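You operate a simulated robot arm through the tools that you are given. There is no shell and no other tool. Be economical: measure what you need, move in short steps, check, and stop when the job is done.

Carry out the task below with a simulated two-armed robot. There is one attempt and no reset: what you move stays moved.

Task
Take the white-band union on the top of the wooden table and put it away on the shelf of the hose bench. Then take the slim union and put it on the top of the wooden table. Then open the large drawer. Do these in the order given. Set down upright: white-band union, slim union.

Only the result counts: the job must be done as asked and must still hold three seconds after the hand-in. Knocking over, shifting, dropping, spilling or breaking anything else fails it.

Robot
Two 7-joint arms with two-finger parallel grippers on one trunk, on a base that drives. Base frame: it is fixed to the floor where the robot stands at the start and does not move with it; the origin is under the middle of the robot, x ahead of it, y to its left, z up. Lengths are in mm, angles in degrees, forces in N, time in s.
The left shoulder is at the start at [70, 133, 1101], the right one opposite. Places, roughly: large drawer [400, -1000, 900]; shelf of the hose bench [-2700, 2000, 300]; slim union [500, 2000, 250]; top of the wooden table [500, -300, 700]. Payload 1.57 kg a hand.
Tool frame (each hand has its own): the origin (TCP) lies between the finger pads and is the grasp point; the fingertips stand 30 mm ahead of it; z points along the fingers, y is the line along which they close. Largest opening 80 mm; finger width 17, thickness 12; the body of the gripper, 40 by 82 mm, starts 80 mm behind the TCP.
Orientation is that of the tool frame in the base frame, as a unit quaternion [x, y, z, w]. With the fingers straight down and closing along the base's y, the tool's x points along the base's -x, its y along +y and its z along -z.

Tools
- The arms move only by the tool send_rows. It takes "left_increments", "right_increments" or both (then of equal length, played together; a hand with none holds still); each is a list of rows, each a list of 7 numbers: the shift along the base's x, y, z in mm, then the turn, a rotation vector about the base's x, y, z in degrees, then the closure in counts, from 0 (fully open) to 255 (shut). In form: [[x, y, z, rx, ry, rz, grip], ...]. A call has 1 to 20 rows; each row is the pose to reach, as a shift and turn from the pose commanded when the call began. Rows are played at 5 a second. More than 50 mm and 8.6 degrees between two rows, or a gripper value outside its range, and nothing of the call is played. A pose out of reach is approached as far as the arm can. The call stops where the force on the tool passes 40 N (or 10 N more than at its start, if that is more) or the arm is blocked; 0.2 s more then pass. Each finger travels about 153 mm/s and halts on what it meets, pressing with about 36 N; the grip force reading is that of the motor and also rises with nothing between the fingers. The clock runs only during rows and for 0.2 s after the last one: add rows that repeat a pose to give the fingers time. It gives the time, the measured TCP pose, the force on the tool (base axes), the opening and the grip force at its end, in the units of the frame above (readings bear some noise), with the torque about the TCP (base axes, N m) and any sound that the robot's microphone picked up.
- Cameras (640 x 400 px; columns grow to the right, rows downward): "scene" is now at [110.2, -53.9, 1313.4]; the picture's right is [-0.68, -0.74, 0.00], its down [-0.52, 0.48, -0.70] and it looks along [0.52, -0.48, -0.71] (base axes); focal length 222 px, centre (320, 200). "left" rides on the left gripper at [72, 7, -122] in its tool frame; the picture's right is [-0.09, 1.00, 0.00], its down [-0.84, -0.08, -0.54] and it looks along [-0.54, -0.05, 0.84] (tool axes); focal length 238 px, centre (320, 200). "right" rides on the right gripper at [72, -7, -122] in its tool frame; the picture's right is [0.09, 1.00, 0.00], its down [-0.84, 0.08, -0.54] and it looks along [-0.54, 0.05, 0.84] (tool axes); focal length 238 px, centre (320, 200). There is no depth. A picture from a camera that has moved, and an enlarged one, comes with that camera's place and axes in the base frame and with its lens.
- snapshot(camera): a new picture of that camera. It takes no simulated time.
- slide_trunk(by): slides the trunk up (or, below 0, down) by that many mm; the arms and the scene camera ride with it, the base frame stays. It gives what a move gives, with no picture.
- drive_base(legs): drives the robot by 1 to 6 legs, each [ahead, left, turn to the left] in mm, mm and degrees, along the robot's own axes; the way and the turn of a leg run together, so that a leg with both is an arc; at most 1500 mm and 180 degrees a leg. The arms and the cameras ride along, it lands a little off, and it stops where it bumps. It gives what a move gives.
- pan_tilt(pan, tilt): turns the head with the scene camera to pan (to the left, within 86 degrees either way) and tilt (down, from -29 to 69), counted from straight ahead of the robot. It gives what a move gives.
- zoom(camera, box): a new picture of the part [left, top, right, bottom] of that camera's present view, enlarged. It takes no simulated time.
- sign_off(): hands the job in; it is judged then, once.

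Go step by step. Nothing tells you exact positions but the pictures and the camera data: compare them with the known pose of the tool, close in by small moves and look again before you grip or let go. The budget is 165 turns and 138 pictures, counting those below and the enlarged ones. Unless the task says otherwise, let go and move clear before handing in.

The tools are called after ">>>" by a JSON object that holds its "method" and its "body". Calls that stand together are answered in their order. send_rows: Moves the arms, as the interface text tells. Its arguments: {"type":"object","properties":{"left_increments":{"type":"array","items":{"type":"array","items":{"type":"number"}}},"right_increments":{"type":"array","items":{"type":"array","items":{"type":"number"}}}},"required":[]} The other tools are called the same way: slide_trunk (by) slides the trunk up or down; drive_base (legs) drives the base; pan_tilt (pan, tilt) turns the head that bears the scene camera; snapshot (camera) takes a picture; zoom (camera, box) takes an enlarged picture of a part of a camera's view; sign_off () hands the job in.

At the start:

```text
t: 0.0
left_tcp_pos: [387.6, -45.8, 1135.3]
left_ee_rot: [0.0, 1.0, 0.0, 0.0]
left_contact_force: [-0.5, 0.7, -1.1]
left_wrist_torque: [0.02, -0.01, 0.03]
left_finger_gap: 80.1
left_finger_force: 0.0
right_tcp_pos: [271.2, -334.5, 1146.9]
right_ee_rot: [-0.001, 1.0, 0.0, 0.0]
right_contact_force: [0.7, 0.8, -0.1]
right_wrist_torque: [0.01, 0.01, 0.03]
right_finger_gap: 79.9
right_finger_force: 0.1
trunk travel left (down, up): [-675.0, 265.0]
robot x, y, heading: [0.7, -2.3, 0.2]
head pan, tilt: [-42.7, 45.4]
```

scene: 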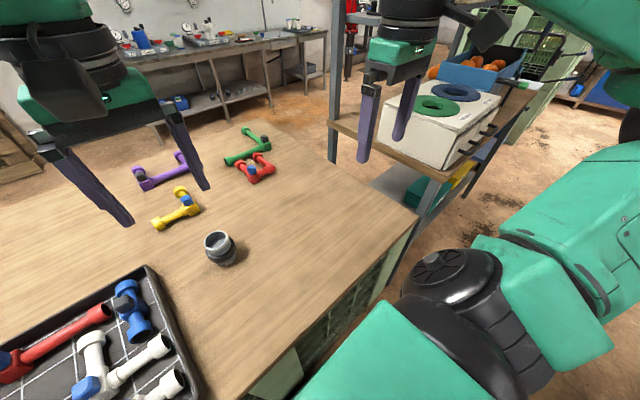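
right: 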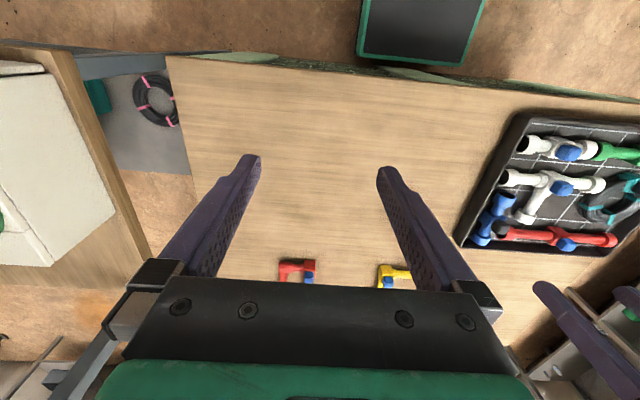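
left: 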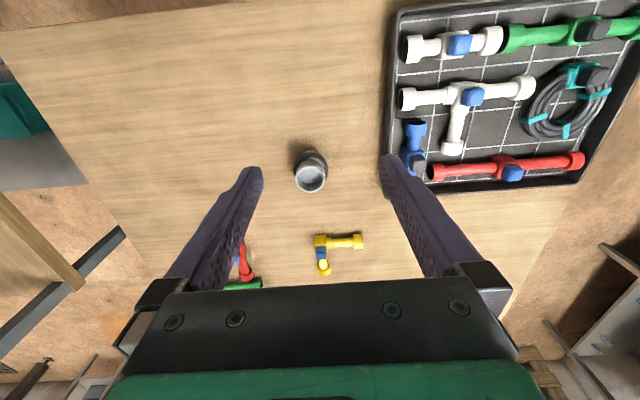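

I see a gray cylindrical union on the wooden table; it may be the white-band union. I'll look closer at it first.

>>> {"method": "zoom", "body": {"camera": "scene", "box": [160, 200, 288, 280]}}

>>> {"method": "zoom", "body": {"camera": "left", "box": [256, 130, 384, 210]}}

```text
5.00 times, centred on (224, 240) of scene
camera zoom: at [110.2, -53.9, 1313.4], right [-0.68, -0.74, 0.0], down [-0.52, 0.48, -0.7], along [0.52, -0.48, -0.71], focal length 1112 px, centre (800, 0)
```

zoom: 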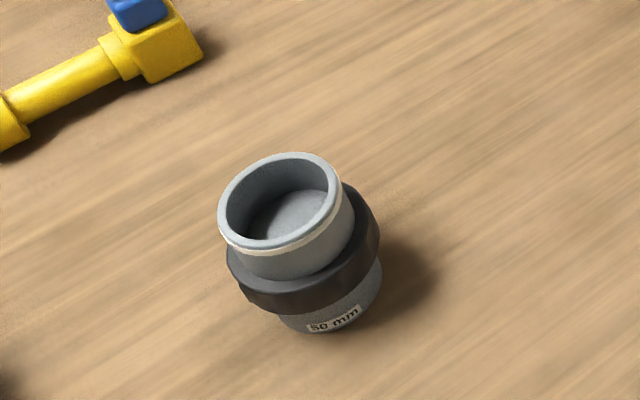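

```text
5.00 times, centred on (320, 170) of left
camera zoom: at [314.6, -40.4, 1256.7], right [0.09, 1.0, 0.0], down [0.84, -0.08, 0.54], along [0.54, -0.05, -0.84], focal length 1192 px, centre (320, 350)
```

zoom: 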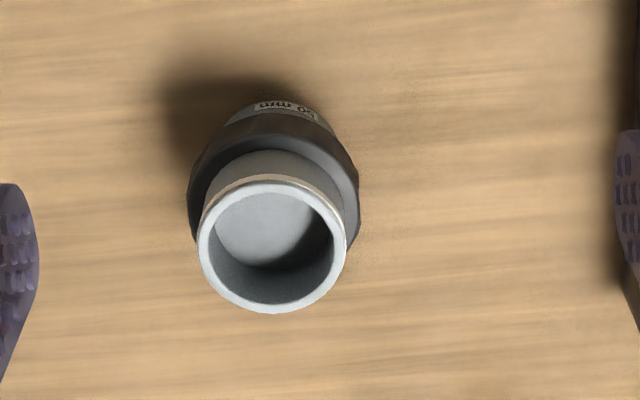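

The white-band union's rim is at about [535, -81, 836]. Now I survey the surroundings before driving.

>>> {"method": "pan_tilt", "body": {"pan": 0, "tilt": 60}}

>>> {"method": "snapshot", "body": {"camera": "scene"}}

>>> {"method": "pan_tilt", "body": {"pan": 80, "tilt": 25}}

>>> {"method": "snapshot", "body": {"camera": "scene"}}

>>> {"method": "pan_tilt", "body": {"pan": -70, "tilt": 25}}

>>> {"method": "snapshot", "body": {"camera": "scene"}}

```text
t: 1.1
left_tcp_pos: [386.6, -47.0, 1133.9]
left_ee_rot: [0.0, 1.0, 0.0, -0.001]
left_contact_force: [-1.0, -1.3, 0.0]
left_wrist_torque: [0.0, 0.01, 0.0]
left_finger_gap: 80.1
left_finger_force: 0.1
right_tcp_pos: [270.2, -334.4, 1145.4]
right_ee_rot: [0.0, 1.0, 0.0, 0.0]
right_contact_force: [0.2, 0.1, -1.1]
right_wrist_torque: [0.0, 0.03, -0.04]
right_finger_gap: 80.1
right_finger_force: 0.1
trunk travel left (down, up): [-675.0, 265.0]
robot x, y, heading: [4.1, 1.6, 0.1]
head pan, tilt: [0.0, 60.0]
```

```text
132 pictures are left
camera scene: at [117.3, 0.9, 1294.5], right [0.0, -1.0, 0.0], down [-0.87, 0.0, -0.5], along [0.5, 0.0, -0.87], focal length 222 px, centre (320, 200)
```

scene: 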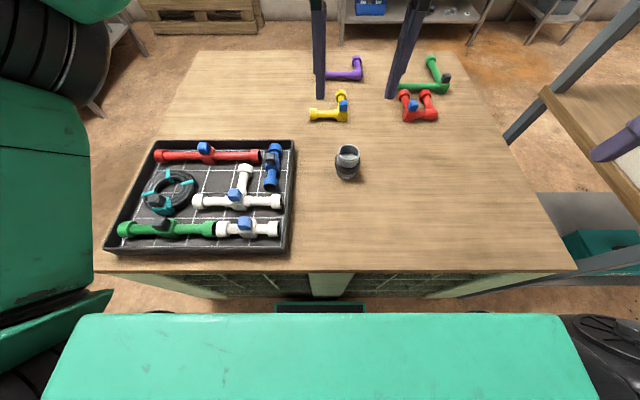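

```text
t: 2.6
left_tcp_pos: [387.1, -45.7, 1133.7]
left_ee_rot: [0.0, 1.0, 0.0, 0.0]
left_contact_force: [0.4, 0.2, 0.0]
left_wrist_torque: [-0.01, -0.04, -0.03]
left_finger_gap: 80.2
left_finger_force: 0.1
right_tcp_pos: [270.7, -334.0, 1144.7]
right_ee_rot: [0.0, 1.0, 0.0, -0.001]
right_contact_force: [-0.1, 0.1, 0.0]
right_wrist_torque: [-0.05, 0.01, -0.02]
right_finger_gap: 80.0
right_finger_force: 0.0
trunk travel left (down, up): [-675.0, 265.0]
robot x, y, heading: [-1.7, 1.8, -0.0]
head pan, tilt: [80.0, 25.0]
```

```text
131 pictures are left
camera scene: at [66.7, 91.7, 1344.5], right [0.98, -0.17, 0.0], down [-0.07, -0.42, -0.91], along [0.16, 0.89, -0.42], focal length 222 px, centre (320, 200)
```

scene: 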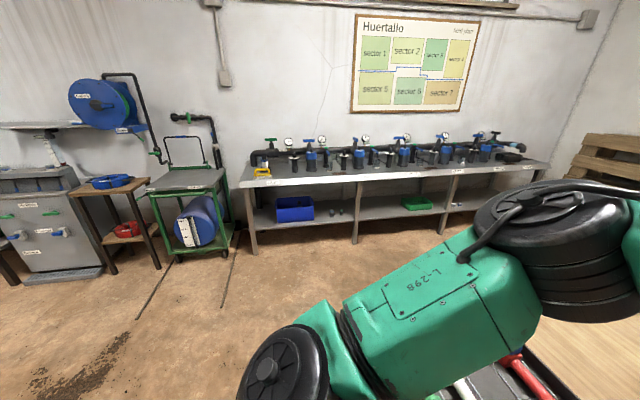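

```text
t: 5.0
left_tcp_pos: [386.3, -45.9, 1134.0]
left_ee_rot: [-0.001, 1.0, 0.0, 0.0]
left_contact_force: [-0.2, -0.1, 0.3]
left_wrist_torque: [0.0, 0.0, 0.01]
left_finger_gap: 79.9
left_finger_force: 0.1
right_tcp_pos: [270.8, -334.0, 1145.5]
right_ee_rot: [0.0, 1.0, 0.0, -0.001]
right_contact_force: [-0.7, -0.4, 0.9]
right_wrist_torque: [-0.02, 0.0, -0.04]
right_finger_gap: 79.8
right_finger_force: 0.1
trunk travel left (down, up): [-675.0, 265.0]
robot x, y, heading: [0.7, 0.3, 0.1]
head pan, tilt: [-70.0, 25.0]
```

```text
130 pictures are left
camera scene: at [82.2, -85.6, 1344.5], right [-0.94, -0.34, 0.0], down [-0.14, 0.4, -0.91], along [0.31, -0.85, -0.42], focal length 222 px, centre (320, 200)
```

scene: 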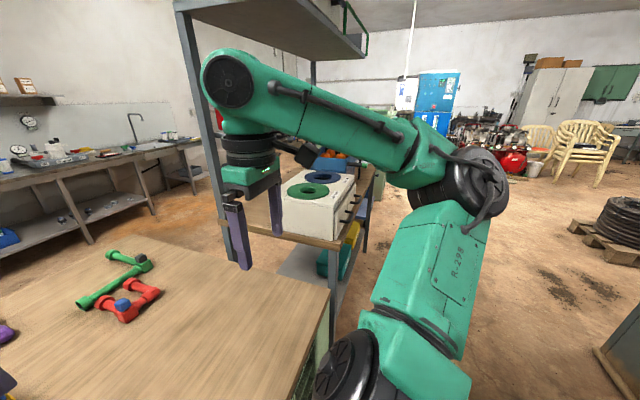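

The union stands free on the table. I test the left arm's reach above it from the present stance, staying high.

>>> {"method": "send_rows", "body": {"left_increments": [[40, -10, -20, 0, 0, 0, 0], [80, -20, -60, 0, 0, 0, 0], [115, -30, -100, 0, 0, 0, 0], [148, -35, -140, 0, 0, 0, 0], [148, -35, -180, 0, 0, 0, 0], [148, -35, -180, 0, 0, 0, 0]]}}

>>> {"method": "snapshot", "body": {"camera": "left"}}

```text
refused: row 2 steps farther than a row can; nothing moved
```

```text
129 pictures are left
camera left: at [314.6, -40.3, 1256.7], right [0.09, 1.0, 0.0], down [0.84, -0.08, 0.54], along [0.54, -0.05, -0.84], focal length 238 px, centre (320, 200)
```

left: 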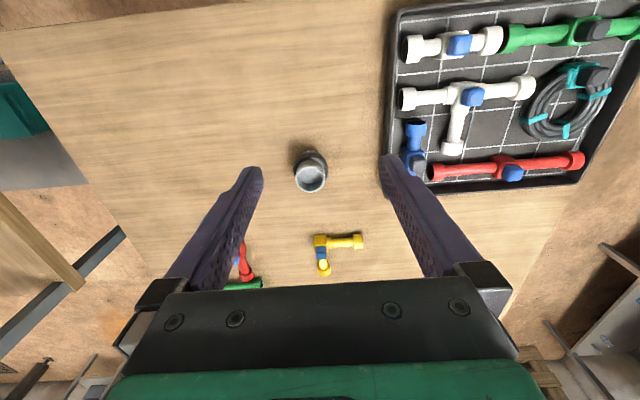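

The step was too long; I send it again in smaller rows.

>>> {"method": "send_rows", "body": {"left_increments": [[25, -6, -30, 0, 0, 0, 0], [50, -12, -60, 0, 0, 0, 0], [75, -18, -90, 0, 0, 0, 0], [100, -24, -120, 0, 0, 0, 0], [125, -30, -150, 0, 0, 0, 0], [148, -35, -180, 0, 0, 0, 0], [148, -35, -180, 0, 0, 0, 0]]}}

>>> {"method": "snapshot", "body": {"camera": "left"}}

```text
t: 6.6
left_tcp_pos: [535.4, -82.2, 953.5]
left_ee_rot: [0.001, 1.0, 0.0, 0.001]
left_contact_force: [0.0, 0.4, -0.3]
left_wrist_torque: [-0.01, -0.02, -0.02]
left_finger_gap: 80.1
left_finger_force: 0.1
right_tcp_pos: [269.9, -334.4, 1145.9]
right_ee_rot: [0.0, 1.0, 0.0, 0.001]
right_contact_force: [-0.4, 0.2, 0.6]
right_wrist_torque: [-0.03, -0.01, -0.04]
right_finger_gap: 80.0
right_finger_force: 0.1
trunk travel left (down, up): [-675.0, 265.0]
robot x, y, heading: [-0.5, 1.1, 0.0]
head pan, tilt: [-70.0, 25.0]
```

```text
128 pictures are left
camera left: at [463.1, -75.8, 1077.3], right [0.09, 1.0, 0.0], down [0.84, -0.08, 0.54], along [0.54, -0.05, -0.84], focal length 238 px, centre (320, 200)
```

left: 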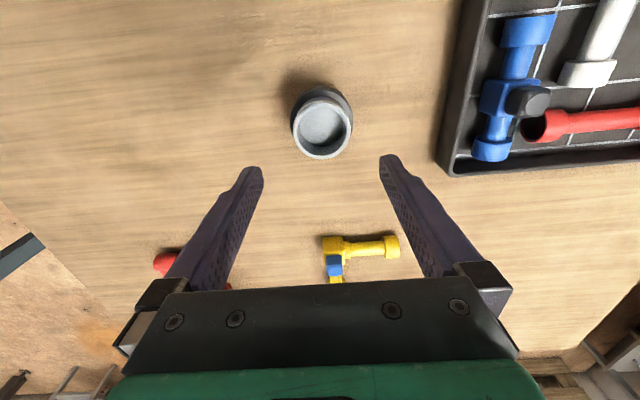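

Reach is fine; rim centre at about [534, -80, 838]. I descend to just above the rim and check from the side.

>>> {"method": "send_rows", "body": {"left_increments": [[0, 1, -30, 0, 0, 0, 0], [-1, 2, -65, 0, 0, 0, 0], [-1, 2, -65, 0, 0, 0, 0]]}}

>>> {"method": "snapshot", "body": {"camera": "left"}}

>>> {"method": "pan_tilt", "body": {"pan": -12, "tilt": 50}}

>>> {"method": "zoom", "body": {"camera": "scene", "box": [240, 120, 400, 220]}}

```text
t: 7.4
left_tcp_pos: [532.6, -80.0, 890.3]
left_ee_rot: [0.0, 1.0, 0.0, 0.001]
left_contact_force: [0.3, -0.2, 0.0]
left_wrist_torque: [-0.01, 0.0, -0.01]
left_finger_gap: 79.9
left_finger_force: 0.2
right_tcp_pos: [271.2, -335.7, 1145.4]
right_ee_rot: [0.0, 1.0, 0.0, 0.0]
right_contact_force: [-0.3, -0.2, -0.2]
right_wrist_torque: [0.01, 0.0, -0.03]
right_finger_gap: 80.1
right_finger_force: 0.0
trunk travel left (down, up): [-675.0, 265.0]
robot x, y, heading: [2.7, 4.1, 0.3]
head pan, tilt: [-70.0, 25.0]
```

```text
127 pictures are left
camera left: at [460.6, -74.6, 1012.0], right [0.09, 1.0, 0.0], down [0.84, -0.08, 0.54], along [0.54, -0.05, -0.84], focal length 238 px, centre (320, 200)
```

left: 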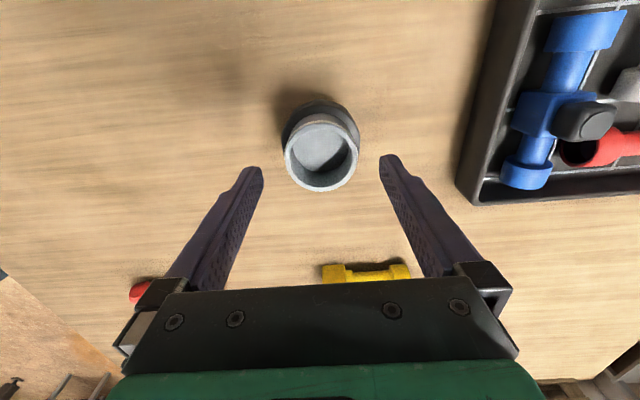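

```text
t: 8.7
left_tcp_pos: [532.2, -80.3, 889.5]
left_ee_rot: [0.001, 1.0, 0.0, -0.001]
left_contact_force: [-0.8, 0.8, 0.0]
left_wrist_torque: [0.02, 0.0, 0.01]
left_finger_gap: 80.1
left_finger_force: 0.1
right_tcp_pos: [270.4, -335.6, 1145.7]
right_ee_rot: [-0.001, 1.0, 0.0, 0.0]
right_contact_force: [-0.9, -0.1, 0.7]
right_wrist_torque: [0.02, 0.0, 0.01]
right_finger_gap: 80.2
right_finger_force: 0.0
trunk travel left (down, up): [-675.0, 265.0]
robot x, y, heading: [0.1, -0.2, -0.1]
head pan, tilt: [-12.0, 50.0]
```

```text
4.00 times, centred on (320, 170) of scene
camera zoom: at [126.0, -15.1, 1307.1], right [-0.21, -0.98, 0.0], down [-0.75, 0.16, -0.64], along [0.63, -0.13, -0.77], focal length 889 px, centre (320, 320)
```

zoom: 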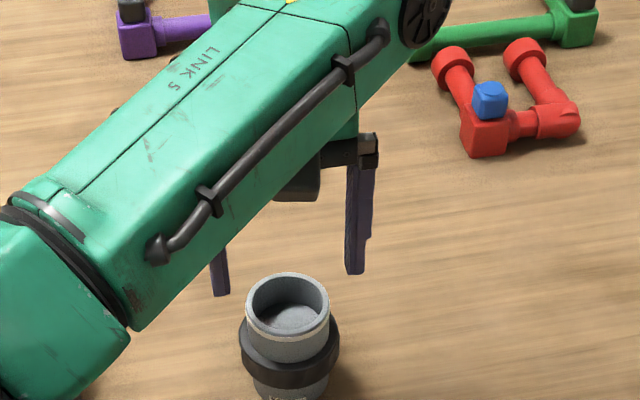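

>>> {"method": "zoom", "body": {"camera": "left", "box": [240, 90, 400, 190]}}

```text
4.00 times, centred on (320, 140) of left
camera zoom: at [460.9, -74.6, 1012.2], right [0.09, 1.0, 0.0], down [0.84, -0.08, 0.54], along [0.54, -0.05, -0.84], focal length 953 px, centre (320, 440)
```

zoom: 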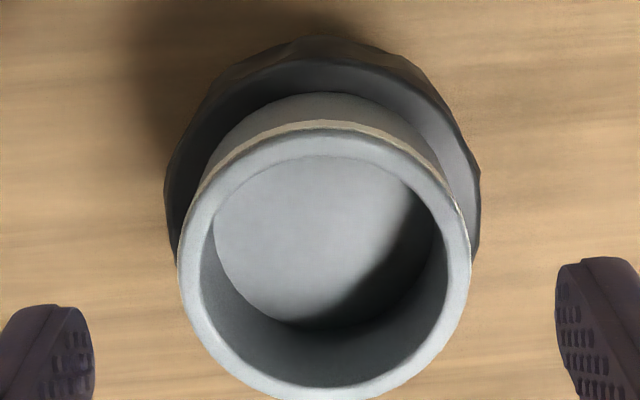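

Upper tube (~57 mm) stands about 25 mm above a ~72 mm collar. I lower so the fingertips straddle the upper tube, then look.

>>> {"method": "send_rows", "body": {"left_increments": [[0, 0, -20, 0, 0, 0, 0], [1, 0, -42, 0, 0, 0, 0], [1, 0, -42, 0, 0, 0, 0]]}}

>>> {"method": "snapshot", "body": {"camera": "left"}}

>>> {"method": "zoom", "body": {"camera": "scene", "box": [260, 160, 356, 220]}}

```text
t: 9.4
left_tcp_pos: [533.6, -81.3, 845.2]
left_ee_rot: [0.0, 1.0, -0.001, 0.0]
left_contact_force: [0.6, 0.2, 1.3]
left_wrist_torque: [0.0, 0.03, -0.03]
left_finger_gap: 80.0
left_finger_force: 0.1
right_tcp_pos: [270.3, -334.6, 1145.8]
right_ee_rot: [0.0, 1.0, 0.0, -0.001]
right_contact_force: [-0.5, 0.2, -0.3]
right_wrist_torque: [-0.03, -0.01, -0.01]
right_finger_gap: 79.8
right_finger_force: 0.0
trunk travel left (down, up): [-675.0, 265.0]
robot x, y, heading: [1.8, -0.3, -0.1]
head pan, tilt: [-12.0, 50.0]
```

```text
124 pictures are left
camera left: at [461.6, -74.1, 969.3], right [0.09, 1.0, 0.0], down [0.84, -0.08, 0.54], along [0.54, -0.05, -0.84], focal length 238 px, centre (320, 200)
```

left: 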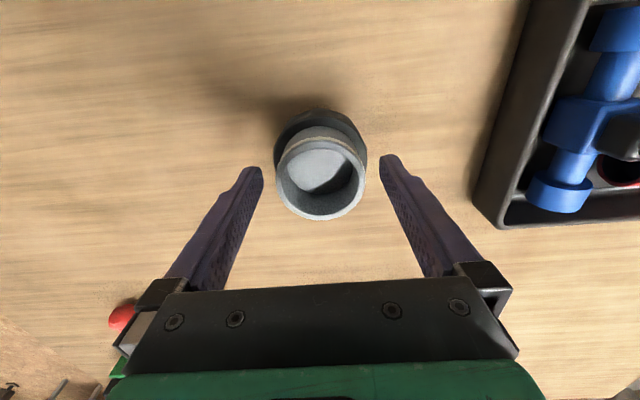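

```text
6.67 times, centred on (308, 190) of scene
camera zoom: at [125.8, -14.9, 1307.1], right [-0.21, -0.98, 0.0], down [-0.75, 0.16, -0.64], along [0.63, -0.13, -0.77], focal length 1482 px, centre (400, 267)
```

zoom: 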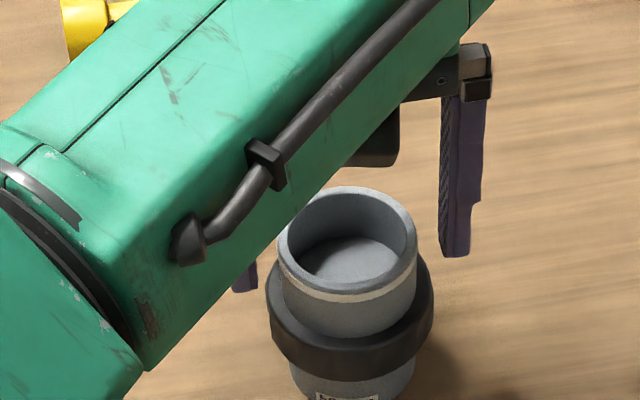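

>>> {"method": "send_rows", "body": {"left_increments": [[-2, 0, -7, 0, 0, 0, 0], [-2, 0, -7, 0, 0, 0, 60], [-2, 0, -7, 0, 0, 0, 140], [-2, 0, -7, 0, 0, 0, 255], [-2, 0, -7, 0, 0, 0, 255], [-2, 0, -7, 0, 0, 0, 255]]}}

>>> {"method": "snapshot", "body": {"camera": "left"}}

```text
t: 10.8
left_tcp_pos: [532.1, -81.3, 839.3]
left_ee_rot: [0.0, 1.0, 0.0, 0.001]
left_contact_force: [-0.7, -0.2, 0.7]
left_wrist_torque: [-0.04, -0.03, 0.05]
left_finger_gap: 61.4
left_finger_force: 36.3
right_tcp_pos: [271.2, -335.2, 1145.6]
right_ee_rot: [0.0, 1.0, 0.0, 0.0]
right_contact_force: [-0.5, -0.1, -1.1]
right_wrist_torque: [0.01, 0.01, -0.01]
right_finger_gap: 80.0
right_finger_force: 0.0
trunk travel left (down, up): [-675.0, 265.0]
robot x, y, heading: [2.8, 2.2, 0.1]
head pan, tilt: [-12.0, 50.0]
```

```text
122 pictures are left
camera left: at [459.8, -74.4, 962.7], right [0.09, 1.0, 0.0], down [0.84, -0.08, 0.54], along [0.54, -0.05, -0.84], focal length 238 px, centre (320, 200)
```

left: 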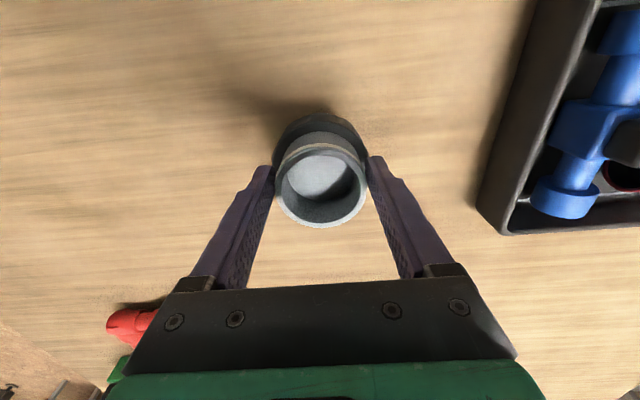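

Gripped at 61 mm on the tube. I lift it straight up and check the hold.

>>> {"method": "send_rows", "body": {"left_increments": [[0, 0, 20, 0, 0, 0, 255], [0, 0, 60, 0, 0, 0, 255], [0, 0, 105, 0, 0, 0, 255], [0, 0, 150, 0, 0, 0, 255], [0, 0, 195, 0, 0, 0, 255], [0, 0, 195, 0, 0, 0, 255]]}}

>>> {"method": "snapshot", "body": {"camera": "left"}}

>>> {"method": "snapshot", "body": {"camera": "scene"}}

```text
t: 12.2
left_tcp_pos: [528.9, -76.4, 1021.8]
left_ee_rot: [-0.001, 1.0, -0.001, 0.0]
left_contact_force: [0.5, -0.5, -4.1]
left_wrist_torque: [-0.01, 0.04, -0.01]
left_finger_gap: 61.4
left_finger_force: 36.2
left hand out of reach, approached as far as the arm can: row 5, 6
right_tcp_pos: [272.2, -334.1, 1144.8]
right_ee_rot: [0.0, 1.0, 0.0, -0.001]
right_contact_force: [0.8, -0.2, -0.3]
right_wrist_torque: [0.0, 0.0, -0.01]
right_finger_gap: 79.8
right_finger_force: 0.1
trunk travel left (down, up): [-675.0, 265.0]
robot x, y, heading: [1.4, 1.7, 0.1]
head pan, tilt: [-12.0, 50.0]
```

```text
121 pictures are left
camera left: at [456.7, -69.0, 1144.8], right [0.09, 1.0, 0.0], down [0.84, -0.08, 0.54], along [0.54, -0.05, -0.84], focal length 238 px, centre (320, 200)
```

left: 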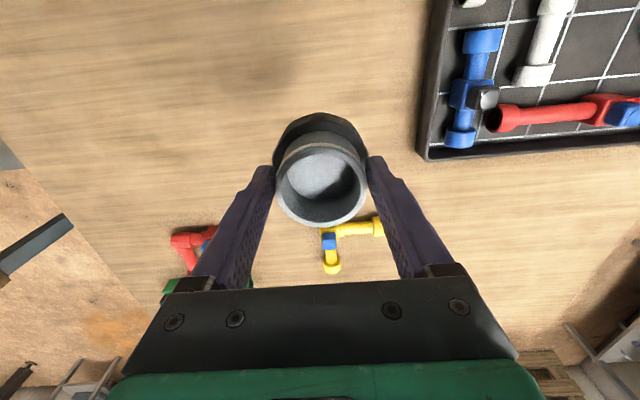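

```text
120 pictures are left
camera scene: at [127.3, -15.0, 1306.9], right [-0.21, -0.98, 0.0], down [-0.75, 0.16, -0.64], along [0.63, -0.13, -0.77], focal length 222 px, centre (320, 200)
```

scene: 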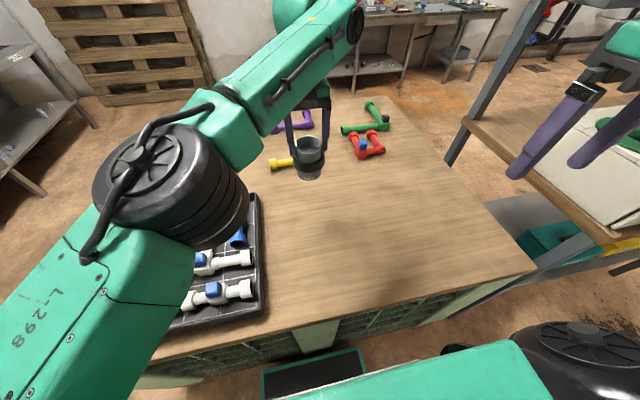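

The union is held (about 4 N). I draw the hand in toward the body before driving off.

>>> {"method": "send_rows", "body": {"left_increments": [[-40, 15, 0, 0, 0, 0, 255], [-80, 30, 0, 0, 0, 0, 255], [-120, 45, 0, 0, 0, 0, 255], [-160, 60, 0, 0, 0, 0, 255], [-190, 90, 0, 0, 0, 0, 255], [-210, 120, 0, 0, 0, 0, 255], [-210, 120, 0, 0, 0, 0, 255]]}}

>>> {"method": "drive_base", "body": {"legs": [[-450, 0, 0], [0, 0, 90]]}}

>>> {"method": "pan_tilt", "body": {"pan": 30, "tilt": 25}}

>>> {"method": "snapshot", "body": {"camera": "scene"}}

```text
t: 13.8
left_tcp_pos: [318.2, 44.0, 1022.8]
left_ee_rot: [0.0, 1.0, 0.001, 0.001]
left_contact_force: [-0.6, -1.5, -2.9]
left_wrist_torque: [0.01, 0.05, 0.01]
left_finger_gap: 61.2
left_finger_force: 36.3
right_tcp_pos: [269.9, -335.7, 1145.0]
right_ee_rot: [0.0, 1.0, 0.001, 0.0]
right_contact_force: [0.1, 0.0, -0.2]
right_wrist_torque: [0.02, 0.01, -0.01]
right_finger_gap: 79.7
right_finger_force: 0.1
trunk travel left (down, up): [-675.0, 265.0]
robot x, y, heading: [-0.6, -1.1, 0.1]
head pan, tilt: [-12.0, 50.0]
```

```text
t: 20.4
left_tcp_pos: [-490.3, 318.8, 1023.4]
left_ee_rot: [0.713, -0.702, 0.0, 0.0]
left_contact_force: [0.0, 0.2, -3.2]
left_wrist_torque: [-0.02, -0.04, 0.01]
left_finger_gap: 61.2
left_finger_force: 36.4
right_tcp_pos: [-110.0, 274.8, 1145.2]
right_ee_rot: [0.713, -0.701, 0.0, 0.0]
right_contact_force: [-0.7, 1.2, 0.2]
right_wrist_torque: [0.01, -0.03, 0.0]
right_finger_gap: 79.8
right_finger_force: 0.1
trunk travel left (down, up): [-675.0, 265.0]
robot x, y, heading: [-439.4, 0.7, 90.7]
head pan, tilt: [-12.0, 50.0]
```

```text
t: 21.5
left_tcp_pos: [-490.9, 315.7, 1023.3]
left_ee_rot: [0.713, -0.701, 0.0, 0.0]
left_contact_force: [-0.7, -0.9, -2.8]
left_wrist_torque: [-0.07, 0.0, 0.03]
left_finger_gap: 61.2
left_finger_force: 35.5
right_tcp_pos: [-110.1, 274.4, 1145.7]
right_ee_rot: [0.712, -0.702, 0.0, 0.0]
right_contact_force: [0.4, 0.4, 0.8]
right_wrist_torque: [-0.01, 0.02, -0.01]
right_finger_gap: 80.2
right_finger_force: 0.0
trunk travel left (down, up): [-675.0, 265.0]
robot x, y, heading: [-437.9, -2.6, 90.9]
head pan, tilt: [30.0, 25.0]
```

```text
119 pictures are left
camera scene: at [-488.0, 129.9, 1344.4], right [0.86, 0.51, 0.0], down [0.22, -0.36, -0.91], along [-0.46, 0.78, -0.42], focal length 222 px, centre (320, 200)
```

scene: 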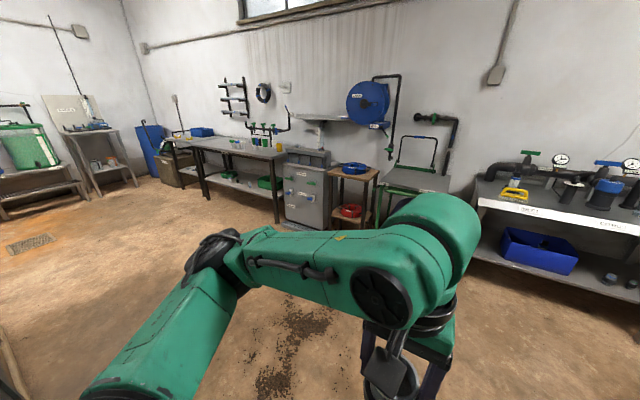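

The hose bench is the long one left of centre with a lower shelf (green crates). I zoom on it and on the blue-crate bench.

>>> {"method": "zoom", "body": {"camera": "scene", "box": [160, 110, 320, 210]}}

>>> {"method": "zoom", "body": {"camera": "scene", "box": [480, 180, 640, 280]}}

```text
4.00 times, centred on (240, 160) of scene
camera zoom: at [-488.0, 129.9, 1344.4], right [0.86, 0.51, 0.0], down [0.22, -0.36, -0.91], along [-0.46, 0.78, -0.42], focal length 889 px, centre (640, 360)
```

zoom: 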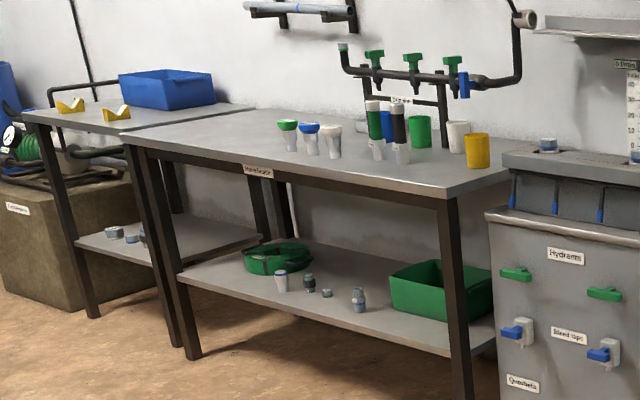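

```text
4.00 times, centred on (560, 230) of scene
camera zoom: at [-488.0, 129.9, 1344.4], right [0.86, 0.51, 0.0], down [0.22, -0.36, -0.91], along [-0.46, 0.78, -0.42], focal length 889 px, centre (-640, 80)
```

zoom: 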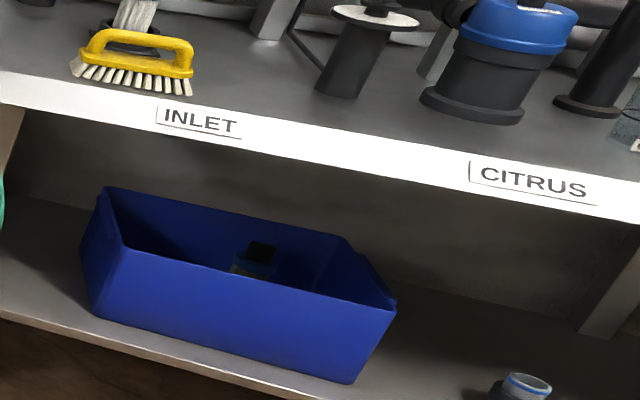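

The label and coordinates fit the main bench with the shelf carrying small unions. I drive nearer, stopping well short of it.

>>> {"method": "drive_base", "body": {"legs": [[450, 1050, 0], [450, 1050, 0]]}}

>>> {"method": "pan_tilt", "body": {"pan": 0, "tilt": 40}}

>>> {"method": "snapshot", "body": {"camera": "scene"}}

```text
t: 32.8
left_tcp_pos: [-2611.2, 1189.3, 1024.1]
left_ee_rot: [0.717, -0.697, 0.0, 0.0]
left_contact_force: [-0.5, 0.4, -3.5]
left_wrist_torque: [-0.02, 0.0, -0.02]
left_finger_gap: 61.3
left_finger_force: 36.3
right_tcp_pos: [-2231.4, 1152.3, 1145.8]
right_ee_rot: [0.718, -0.696, 0.0, 0.0]
right_contact_force: [0.1, -0.3, 0.8]
right_wrist_torque: [0.0, -0.01, -0.01]
right_finger_gap: 80.2
right_finger_force: 0.1
trunk travel left (down, up): [-675.0, 265.0]
robot x, y, heading: [-2552.5, 867.6, 91.5]
head pan, tilt: [30.0, 25.0]
```

```text
t: 33.7
left_tcp_pos: [-2610.9, 1188.3, 1024.0]
left_ee_rot: [0.717, -0.697, 0.0, 0.0]
left_contact_force: [1.3, 0.0, -3.4]
left_wrist_torque: [-0.03, 0.02, 0.0]
left_finger_gap: 61.1
left_finger_force: 36.1
right_tcp_pos: [-2231.6, 1151.8, 1144.7]
right_ee_rot: [0.718, -0.696, 0.0, 0.0]
right_contact_force: [0.4, -0.6, 0.1]
right_wrist_torque: [0.01, 0.01, 0.02]
right_finger_gap: 80.0
right_finger_force: 0.0
trunk travel left (down, up): [-675.0, 265.0]
robot x, y, heading: [-2558.8, 874.3, 91.7]
head pan, tilt: [0.0, 40.0]
```

```text
116 pictures are left
camera scene: at [-2561.6, 1007.9, 1321.2], right [1.0, 0.03, 0.0], down [0.02, -0.64, -0.77], along [-0.02, 0.77, -0.64], focal length 222 px, centre (320, 200)
```

scene: 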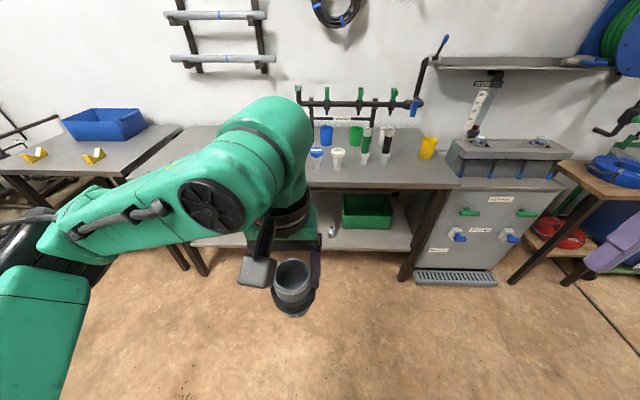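

The bench stands parallel to my axes, front edge near y≈1790. I lower the trunk to look beneath its top at the shelf.

>>> {"method": "slide_trunk", "body": {"by": -560}}

>>> {"method": "pan_tilt", "body": {"pan": 0, "tilt": 25}}

>>> {"method": "snapshot", "body": {"camera": "scene"}}

>>> {"method": "snapshot", "body": {"camera": "right"}}

```text
refused: -560 is not a number from -400 to 400
```

```text
t: 34.5
left_tcp_pos: [-2612.0, 1188.4, 1023.7]
left_ee_rot: [0.718, -0.696, 0.0, 0.0]
left_contact_force: [-0.7, -0.1, -3.3]
left_wrist_torque: [-0.04, 0.0, -0.01]
left_finger_gap: 61.2
left_finger_force: 36.3
right_tcp_pos: [-2231.7, 1153.1, 1145.7]
right_ee_rot: [0.717, -0.697, 0.0, 0.0]
right_contact_force: [0.4, 0.3, 0.7]
right_wrist_torque: [0.01, 0.03, -0.03]
right_finger_gap: 80.0
right_finger_force: 0.1
trunk travel left (down, up): [-675.0, 265.0]
robot x, y, heading: [-2560.9, 870.3, 91.7]
head pan, tilt: [0.0, 25.0]
```

```text
115 pictures are left
camera scene: at [-2561.8, 1015.0, 1344.4], right [1.0, 0.03, 0.0], down [0.01, -0.42, -0.91], along [-0.03, 0.91, -0.42], focal length 222 px, centre (320, 200)
```

scene: 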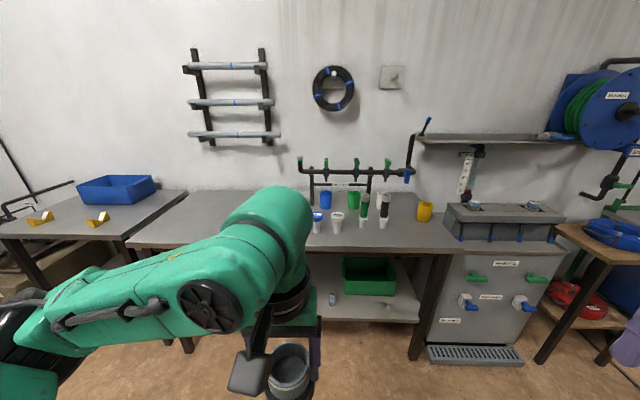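

```text
114 pictures are left
camera right: at [-2224.1, 1080.6, 1267.6], right [-0.99, -0.12, 0.0], down [-0.1, 0.83, 0.54], along [-0.07, 0.54, -0.84], focal length 238 px, centre (320, 200)
```

right: 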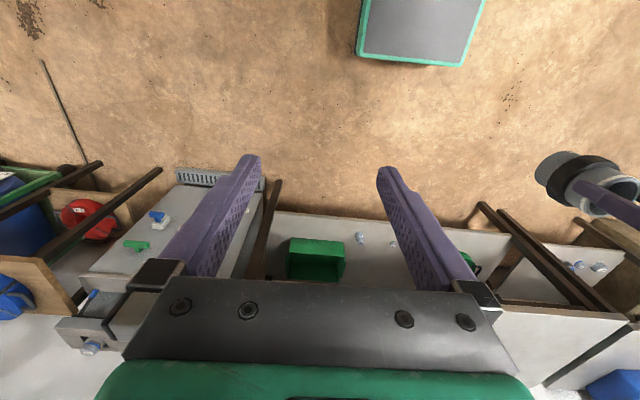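

>>> {"method": "slide_trunk", "body": {"by": -400}}

>>> {"method": "slide_trunk", "body": {"by": -120}}

>>> {"method": "snapshot", "body": {"camera": "scene"}}

>>> {"method": "snapshot", "body": {"camera": "left"}}

```text
t: 38.3
left_tcp_pos: [-2612.6, 1189.9, 623.1]
left_ee_rot: [0.718, -0.696, 0.0, 0.0]
left_contact_force: [-1.4, 0.9, -4.0]
left_wrist_torque: [-0.01, 0.02, -0.01]
left_finger_gap: 61.3
left_finger_force: 36.3
right_tcp_pos: [-2232.1, 1151.6, 744.4]
right_ee_rot: [0.718, -0.696, -0.001, 0.0]
right_contact_force: [0.1, -0.4, 0.2]
right_wrist_torque: [-0.02, 0.0, 0.04]
right_finger_gap: 79.7
right_finger_force: 0.1
trunk travel left (down, up): [-275.0, 665.0]
robot x, y, heading: [-2556.3, 871.4, 91.6]
head pan, tilt: [0.0, 25.0]
```

```text
t: 39.8
left_tcp_pos: [-2612.2, 1188.3, 503.0]
left_ee_rot: [0.718, -0.697, 0.0, 0.0]
left_contact_force: [-0.6, 0.2, -3.3]
left_wrist_torque: [0.01, 0.02, 0.0]
left_finger_gap: 61.5
left_finger_force: 35.7
right_tcp_pos: [-2231.6, 1151.7, 627.1]
right_ee_rot: [0.718, -0.696, 0.0, 0.0]
right_contact_force: [-0.2, -0.2, 0.9]
right_wrist_torque: [-0.01, -0.02, 0.04]
right_finger_gap: 79.9
right_finger_force: 0.1
trunk travel left (down, up): [-155.0, 785.0]
robot x, y, heading: [-2556.8, 871.8, 91.6]
head pan, tilt: [0.0, 25.0]
```

```text
113 pictures are left
camera scene: at [-2561.8, 1014.7, 824.5], right [1.0, 0.03, 0.0], down [0.01, -0.42, -0.91], along [-0.03, 0.91, -0.42], focal length 222 px, centre (320, 200)
```

scene: 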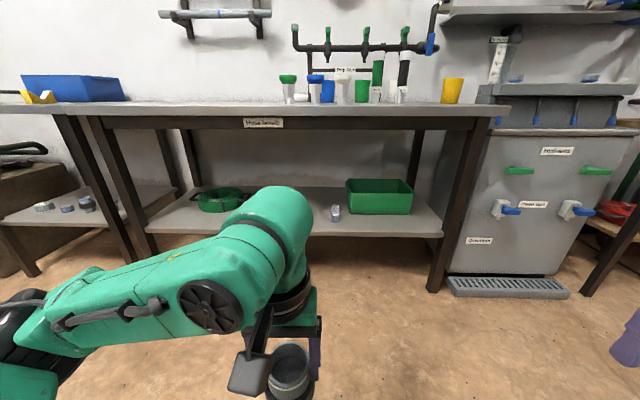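

```text
112 pictures are left
camera left: at [-2616.8, 1116.3, 626.7], right [-1.0, 0.06, 0.0], down [0.05, 0.84, 0.54], along [0.03, 0.54, -0.84], focal length 238 px, centre (320, 200)
```

left: 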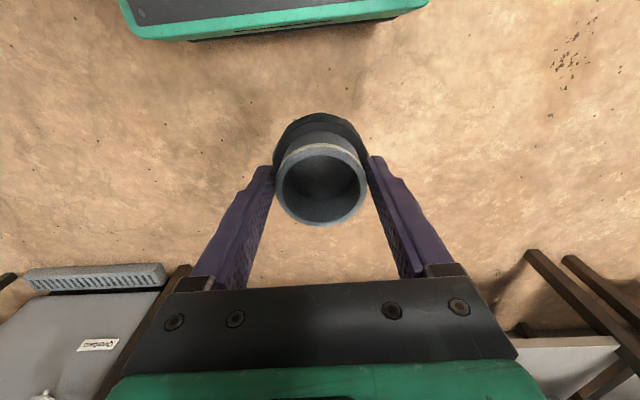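

Shelf is at z≈297, front edge y≈1790; free space lies in front of the green crate, about [-2350, 1855]. I square up and move nearer.

>>> {"method": "drive_base", "body": {"legs": [[0, 0, -1.6], [380, -262, 0]]}}

>>> {"method": "snapshot", "body": {"camera": "scene"}}

>>> {"method": "snapshot", "body": {"camera": "left"}}

```text
t: 42.9
left_tcp_pos: [-2344.1, 1573.7, 504.4]
left_ee_rot: [0.71, -0.705, 0.001, 0.0]
left_contact_force: [-0.1, -0.6, -2.8]
left_wrist_torque: [-0.03, -0.01, 0.03]
left_finger_gap: 61.2
left_finger_force: 35.8
right_tcp_pos: [-1964.2, 1528.3, 624.3]
right_ee_rot: [0.709, -0.705, 0.001, 0.001]
right_contact_force: [0.9, -0.5, -0.4]
right_wrist_torque: [0.0, 0.0, -0.02]
right_finger_gap: 79.9
right_finger_force: 0.1
trunk travel left (down, up): [-155.0, 785.0]
robot x, y, heading: [-2296.2, 1257.3, 90.4]
head pan, tilt: [0.0, 25.0]
```

```text
111 pictures are left
camera scene: at [-2297.9, 1399.2, 824.5], right [1.0, 0.01, 0.0], down [0.0, -0.42, -0.91], along [-0.01, 0.91, -0.42], focal length 222 px, centre (320, 200)
```

scene: 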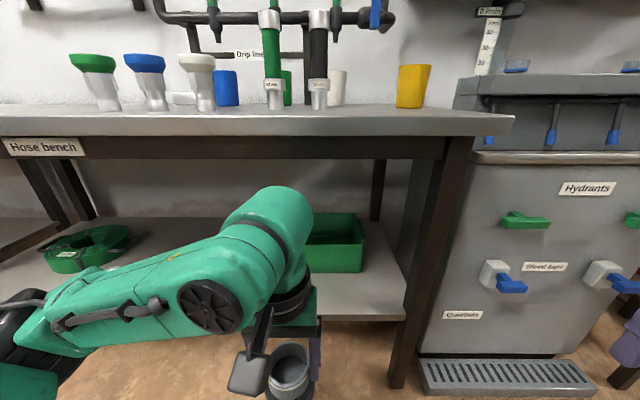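

```text
110 pictures are left
camera left: at [-2350.4, 1502.0, 626.6], right [-1.0, 0.09, 0.0], down [0.07, 0.84, 0.54], along [0.05, 0.54, -0.84], focal length 238 px, centre (320, 200)
```

left: 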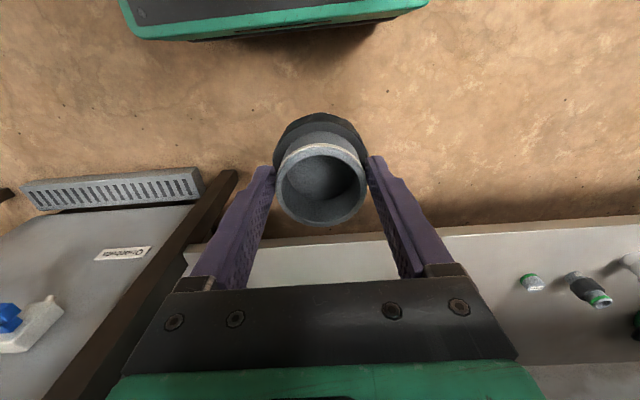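

Free spot target about [-2345, 1870]. I drive ahead a little more, then extend the hand over the shelf edge while still high.

>>> {"method": "drive_base", "body": {"legs": [[150, 0, 0]]}}

>>> {"method": "send_rows", "body": {"left_increments": [[0, 30, -10, 0, 0, 0, 255], [0, 60, -20, 0, 0, 0, 255], [0, 90, -30, 0, 0, 0, 255], [0, 90, -30, 0, 0, 0, 255]]}}

>>> {"method": "snapshot", "body": {"camera": "scene"}}

>>> {"method": "snapshot", "body": {"camera": "left"}}

```text
t: 44.3
left_tcp_pos: [-2344.5, 1724.3, 504.2]
left_ee_rot: [0.709, -0.706, 0.0, 0.0]
left_contact_force: [-0.7, 0.3, -3.7]
left_wrist_torque: [-0.02, 0.0, 0.01]
left_finger_gap: 61.5
left_finger_force: 36.0
right_tcp_pos: [-1964.9, 1676.8, 624.9]
right_ee_rot: [0.709, -0.705, 0.0, -0.001]
right_contact_force: [-0.3, 0.0, 0.4]
right_wrist_torque: [0.02, 0.0, 0.0]
right_finger_gap: 79.9
right_finger_force: 0.1
trunk travel left (down, up): [-155.0, 785.0]
robot x, y, heading: [-2295.0, 1406.2, 90.5]
head pan, tilt: [0.0, 25.0]
```

```text
t: 45.3
left_tcp_pos: [-2343.7, 1815.2, 474.0]
left_ee_rot: [0.709, -0.706, 0.0, 0.0]
left_contact_force: [-0.3, 1.7, -3.3]
left_wrist_torque: [-0.03, 0.0, -0.05]
left_finger_gap: 60.9
left_finger_force: 35.9
right_tcp_pos: [-1963.7, 1677.0, 625.4]
right_ee_rot: [0.709, -0.705, 0.0, 0.0]
right_contact_force: [0.4, 0.6, 0.4]
right_wrist_torque: [0.01, -0.03, 0.0]
right_finger_gap: 79.9
right_finger_force: 0.0
trunk travel left (down, up): [-155.0, 785.0]
robot x, y, heading: [-2297.2, 1404.7, 90.5]
head pan, tilt: [0.0, 25.0]
```

```text
109 pictures are left
camera scene: at [-2298.5, 1549.4, 824.6], right [1.0, 0.0, 0.0], down [0.0, -0.42, -0.91], along [0.0, 0.91, -0.42], focal length 222 px, centre (320, 200)
```

scene: 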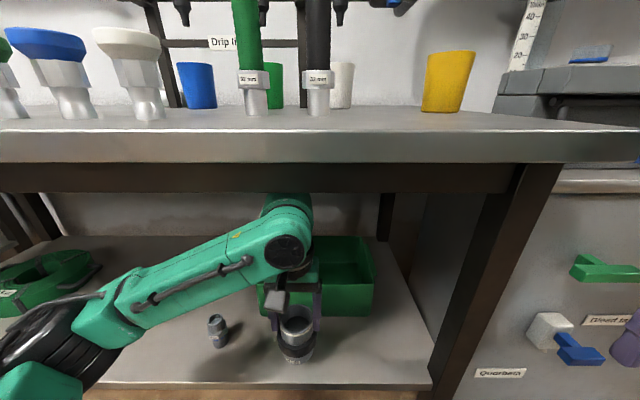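

```text
108 pictures are left
camera left: at [-2350.0, 1742.8, 596.6], right [-1.0, 0.09, 0.0], down [0.07, 0.84, 0.54], along [0.05, 0.54, -0.84], focal length 238 px, centre (320, 200)
```

left: 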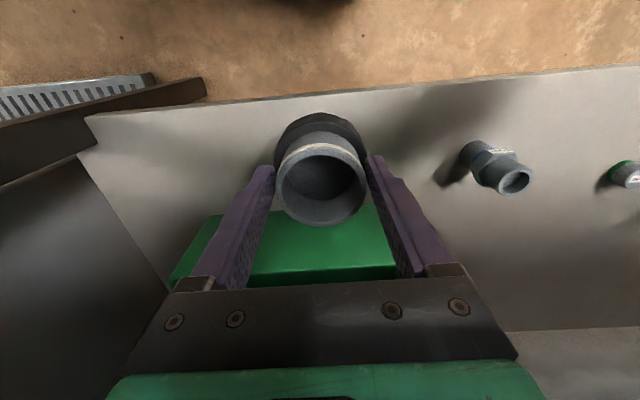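

The wrist is just below the apron height, so I lower first, then go forward to y≈1865.

>>> {"method": "send_rows", "body": {"left_increments": [[0, 0, -30, 0, 0, 0, 255], [0, 0, -60, 0, 0, 0, 255], [0, 25, -60, 0, 0, 0, 255], [0, 50, -60, 0, 0, 0, 255], [0, 50, -60, 0, 0, 0, 255]]}}

>>> {"method": "snapshot", "body": {"camera": "scene"}}

>>> {"method": "snapshot", "body": {"camera": "left"}}

```text
t: 46.5
left_tcp_pos: [-2342.6, 1863.4, 416.0]
left_ee_rot: [0.708, -0.706, -0.002, -0.002]
left_contact_force: [0.1, -8.8, 25.4]
left_wrist_torque: [0.09, -0.28, -0.12]
left_finger_gap: 61.4
left_finger_force: 36.3
right_tcp_pos: [-1965.0, 1675.9, 625.6]
right_ee_rot: [0.708, -0.706, -0.001, -0.001]
right_contact_force: [0.4, -0.9, 0.3]
right_wrist_torque: [0.0, 0.02, 0.04]
right_finger_gap: 80.1
right_finger_force: 0.0
trunk travel left (down, up): [-155.0, 785.0]
robot x, y, heading: [-2302.1, 1403.4, 90.3]
head pan, tilt: [0.0, 25.0]
```

```text
107 pictures are left
camera scene: at [-2298.3, 1545.6, 825.2], right [1.0, 0.0, 0.0], down [0.0, -0.42, -0.91], along [0.0, 0.91, -0.42], focal length 222 px, centre (320, 200)
```

scene: 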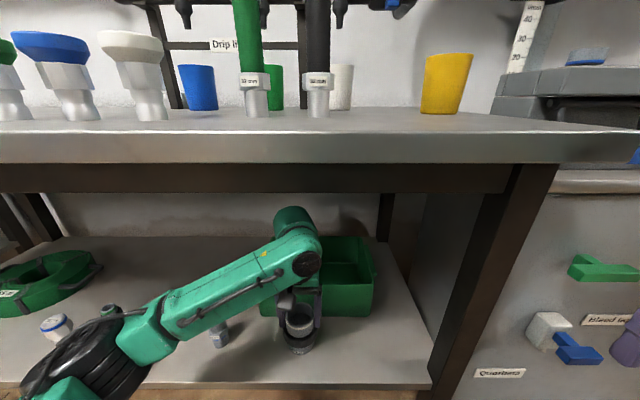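

```text
106 pictures are left
camera left: at [-2349.7, 1790.4, 537.0], right [-1.0, 0.09, 0.0], down [0.07, 0.83, 0.55], along [0.05, 0.54, -0.84], focal length 238 px, centre (320, 200)
```

left: 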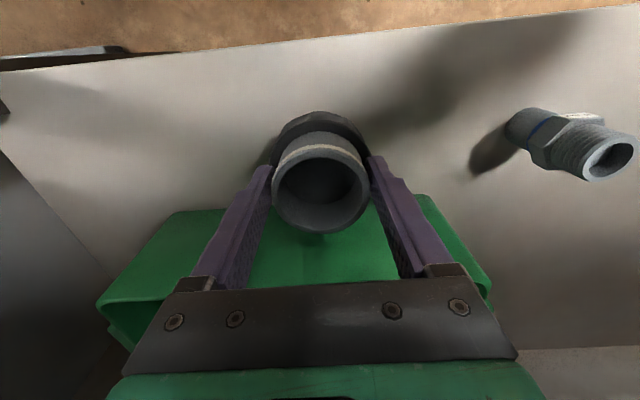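

I feel 25 N upward: the union's foot seems to have met the shelf already. I zoom to confirm.

>>> {"method": "zoom", "body": {"camera": "scene", "box": [240, 280, 368, 360]}}

>>> {"method": "zoom", "body": {"camera": "left", "box": [240, 90, 400, 190]}}

```text
5.00 times, centred on (304, 320) of scene
camera zoom: at [-2298.3, 1545.6, 825.2], right [1.0, 0.0, 0.0], down [0.0, -0.42, -0.91], along [0.0, 0.91, -0.42], focal length 1112 px, centre (400, -400)
```

zoom: 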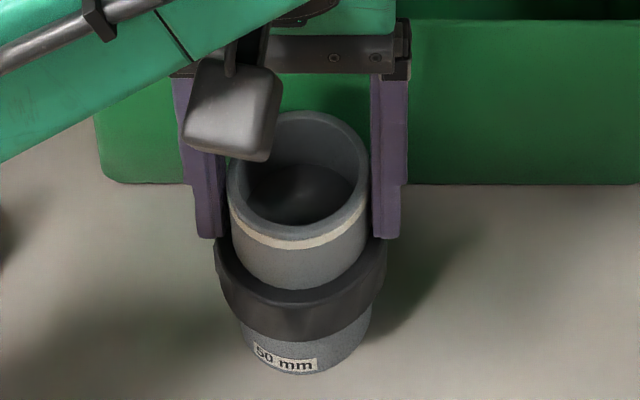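

```text
4.00 times, centred on (320, 140) of left
camera zoom: at [-2349.7, 1790.4, 537.0], right [-1.0, 0.09, 0.0], down [0.07, 0.83, 0.55], along [0.05, 0.54, -0.84], focal length 953 px, centre (320, 440)
```

zoom: 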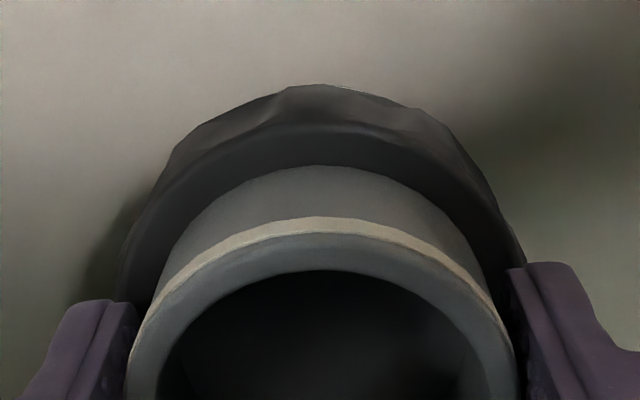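

The union's foot rests on the shelf. I relieve the press by 2 mm, then open the fingers and check the state.

>>> {"method": "send_rows", "body": {"left_increments": [[0, -1, 2, 0, 0, 0, 255], [0, -1, 2, 0, 0, 0, 255]]}}

```text
t: 47.1
left_tcp_pos: [-2343.1, 1862.6, 416.4]
left_ee_rot: [0.708, -0.706, 0.0, 0.001]
left_contact_force: [4.0, 2.2, 7.2]
left_wrist_torque: [0.54, -0.35, -0.09]
left_finger_gap: 61.3
left_finger_force: 35.4
right_tcp_pos: [-1965.5, 1676.9, 625.3]
right_ee_rot: [0.709, -0.705, 0.0, 0.0]
right_contact_force: [-0.3, 0.7, 0.3]
right_wrist_torque: [0.03, -0.03, -0.02]
right_finger_gap: 80.1
right_finger_force: 0.1
trunk travel left (down, up): [-155.0, 785.0]
robot x, y, heading: [-2298.2, 1406.5, 90.5]
head pan, tilt: [0.0, 25.0]
```

>>> {"method": "send_rows", "body": {"left_increments": [[0, 0, 0, 0, 0, 0, 45], [0, 0, 0, 0, 0, 0, 0], [0, 0, 0, 0, 0, 0, 0], [0, 0, 15, 0, 0, 0, 0], [0, 0, 30, 0, 0, 0, 0], [0, 0, 46, 0, 0, 0, 0], [0, 0, 46, 0, 0, 0, 0]]}}

>>> {"method": "snapshot", "body": {"camera": "scene"}}

>>> {"method": "snapshot", "body": {"camera": "left"}}

```text
t: 48.7
left_tcp_pos: [-2344.2, 1862.5, 462.7]
left_ee_rot: [0.709, -0.705, 0.0, 0.0]
left_contact_force: [-1.4, -0.5, 0.4]
left_wrist_torque: [0.0, 0.0, 0.01]
left_finger_gap: 80.1
left_finger_force: 0.0
right_tcp_pos: [-1964.5, 1678.2, 626.0]
right_ee_rot: [0.71, -0.705, 0.0, 0.0]
right_contact_force: [-0.6, 0.7, 0.6]
right_wrist_torque: [0.0, -0.02, -0.01]
right_finger_gap: 79.8
right_finger_force: 0.1
trunk travel left (down, up): [-155.0, 785.0]
robot x, y, heading: [-2300.6, 1406.1, 90.4]
head pan, tilt: [0.0, 25.0]
```

```text
103 pictures are left
camera scene: at [-2298.5, 1548.7, 824.5], right [1.0, 0.0, 0.0], down [0.0, -0.42, -0.91], along [0.0, 0.91, -0.42], focal length 222 px, centre (320, 200)
```

scene: 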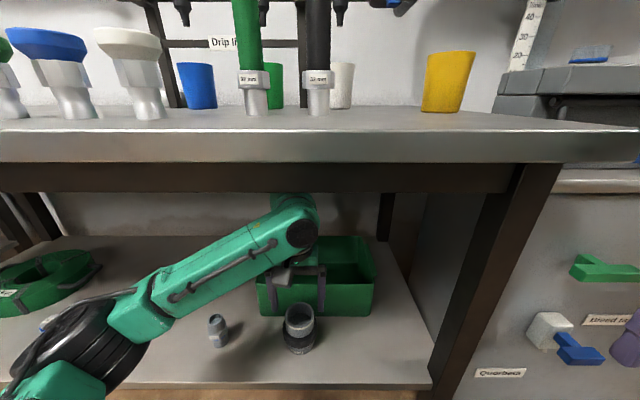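

```text
102 pictures are left
camera left: at [-2351.7, 1790.8, 584.7], right [-1.0, 0.09, 0.0], down [0.07, 0.84, 0.54], along [0.05, 0.54, -0.84], focal length 238 px, centre (320, 200)
```

left: 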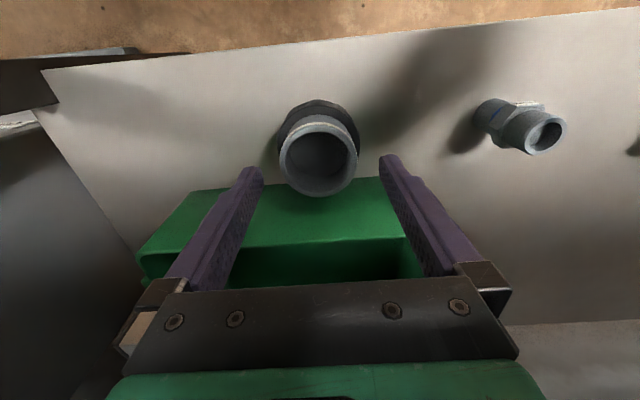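

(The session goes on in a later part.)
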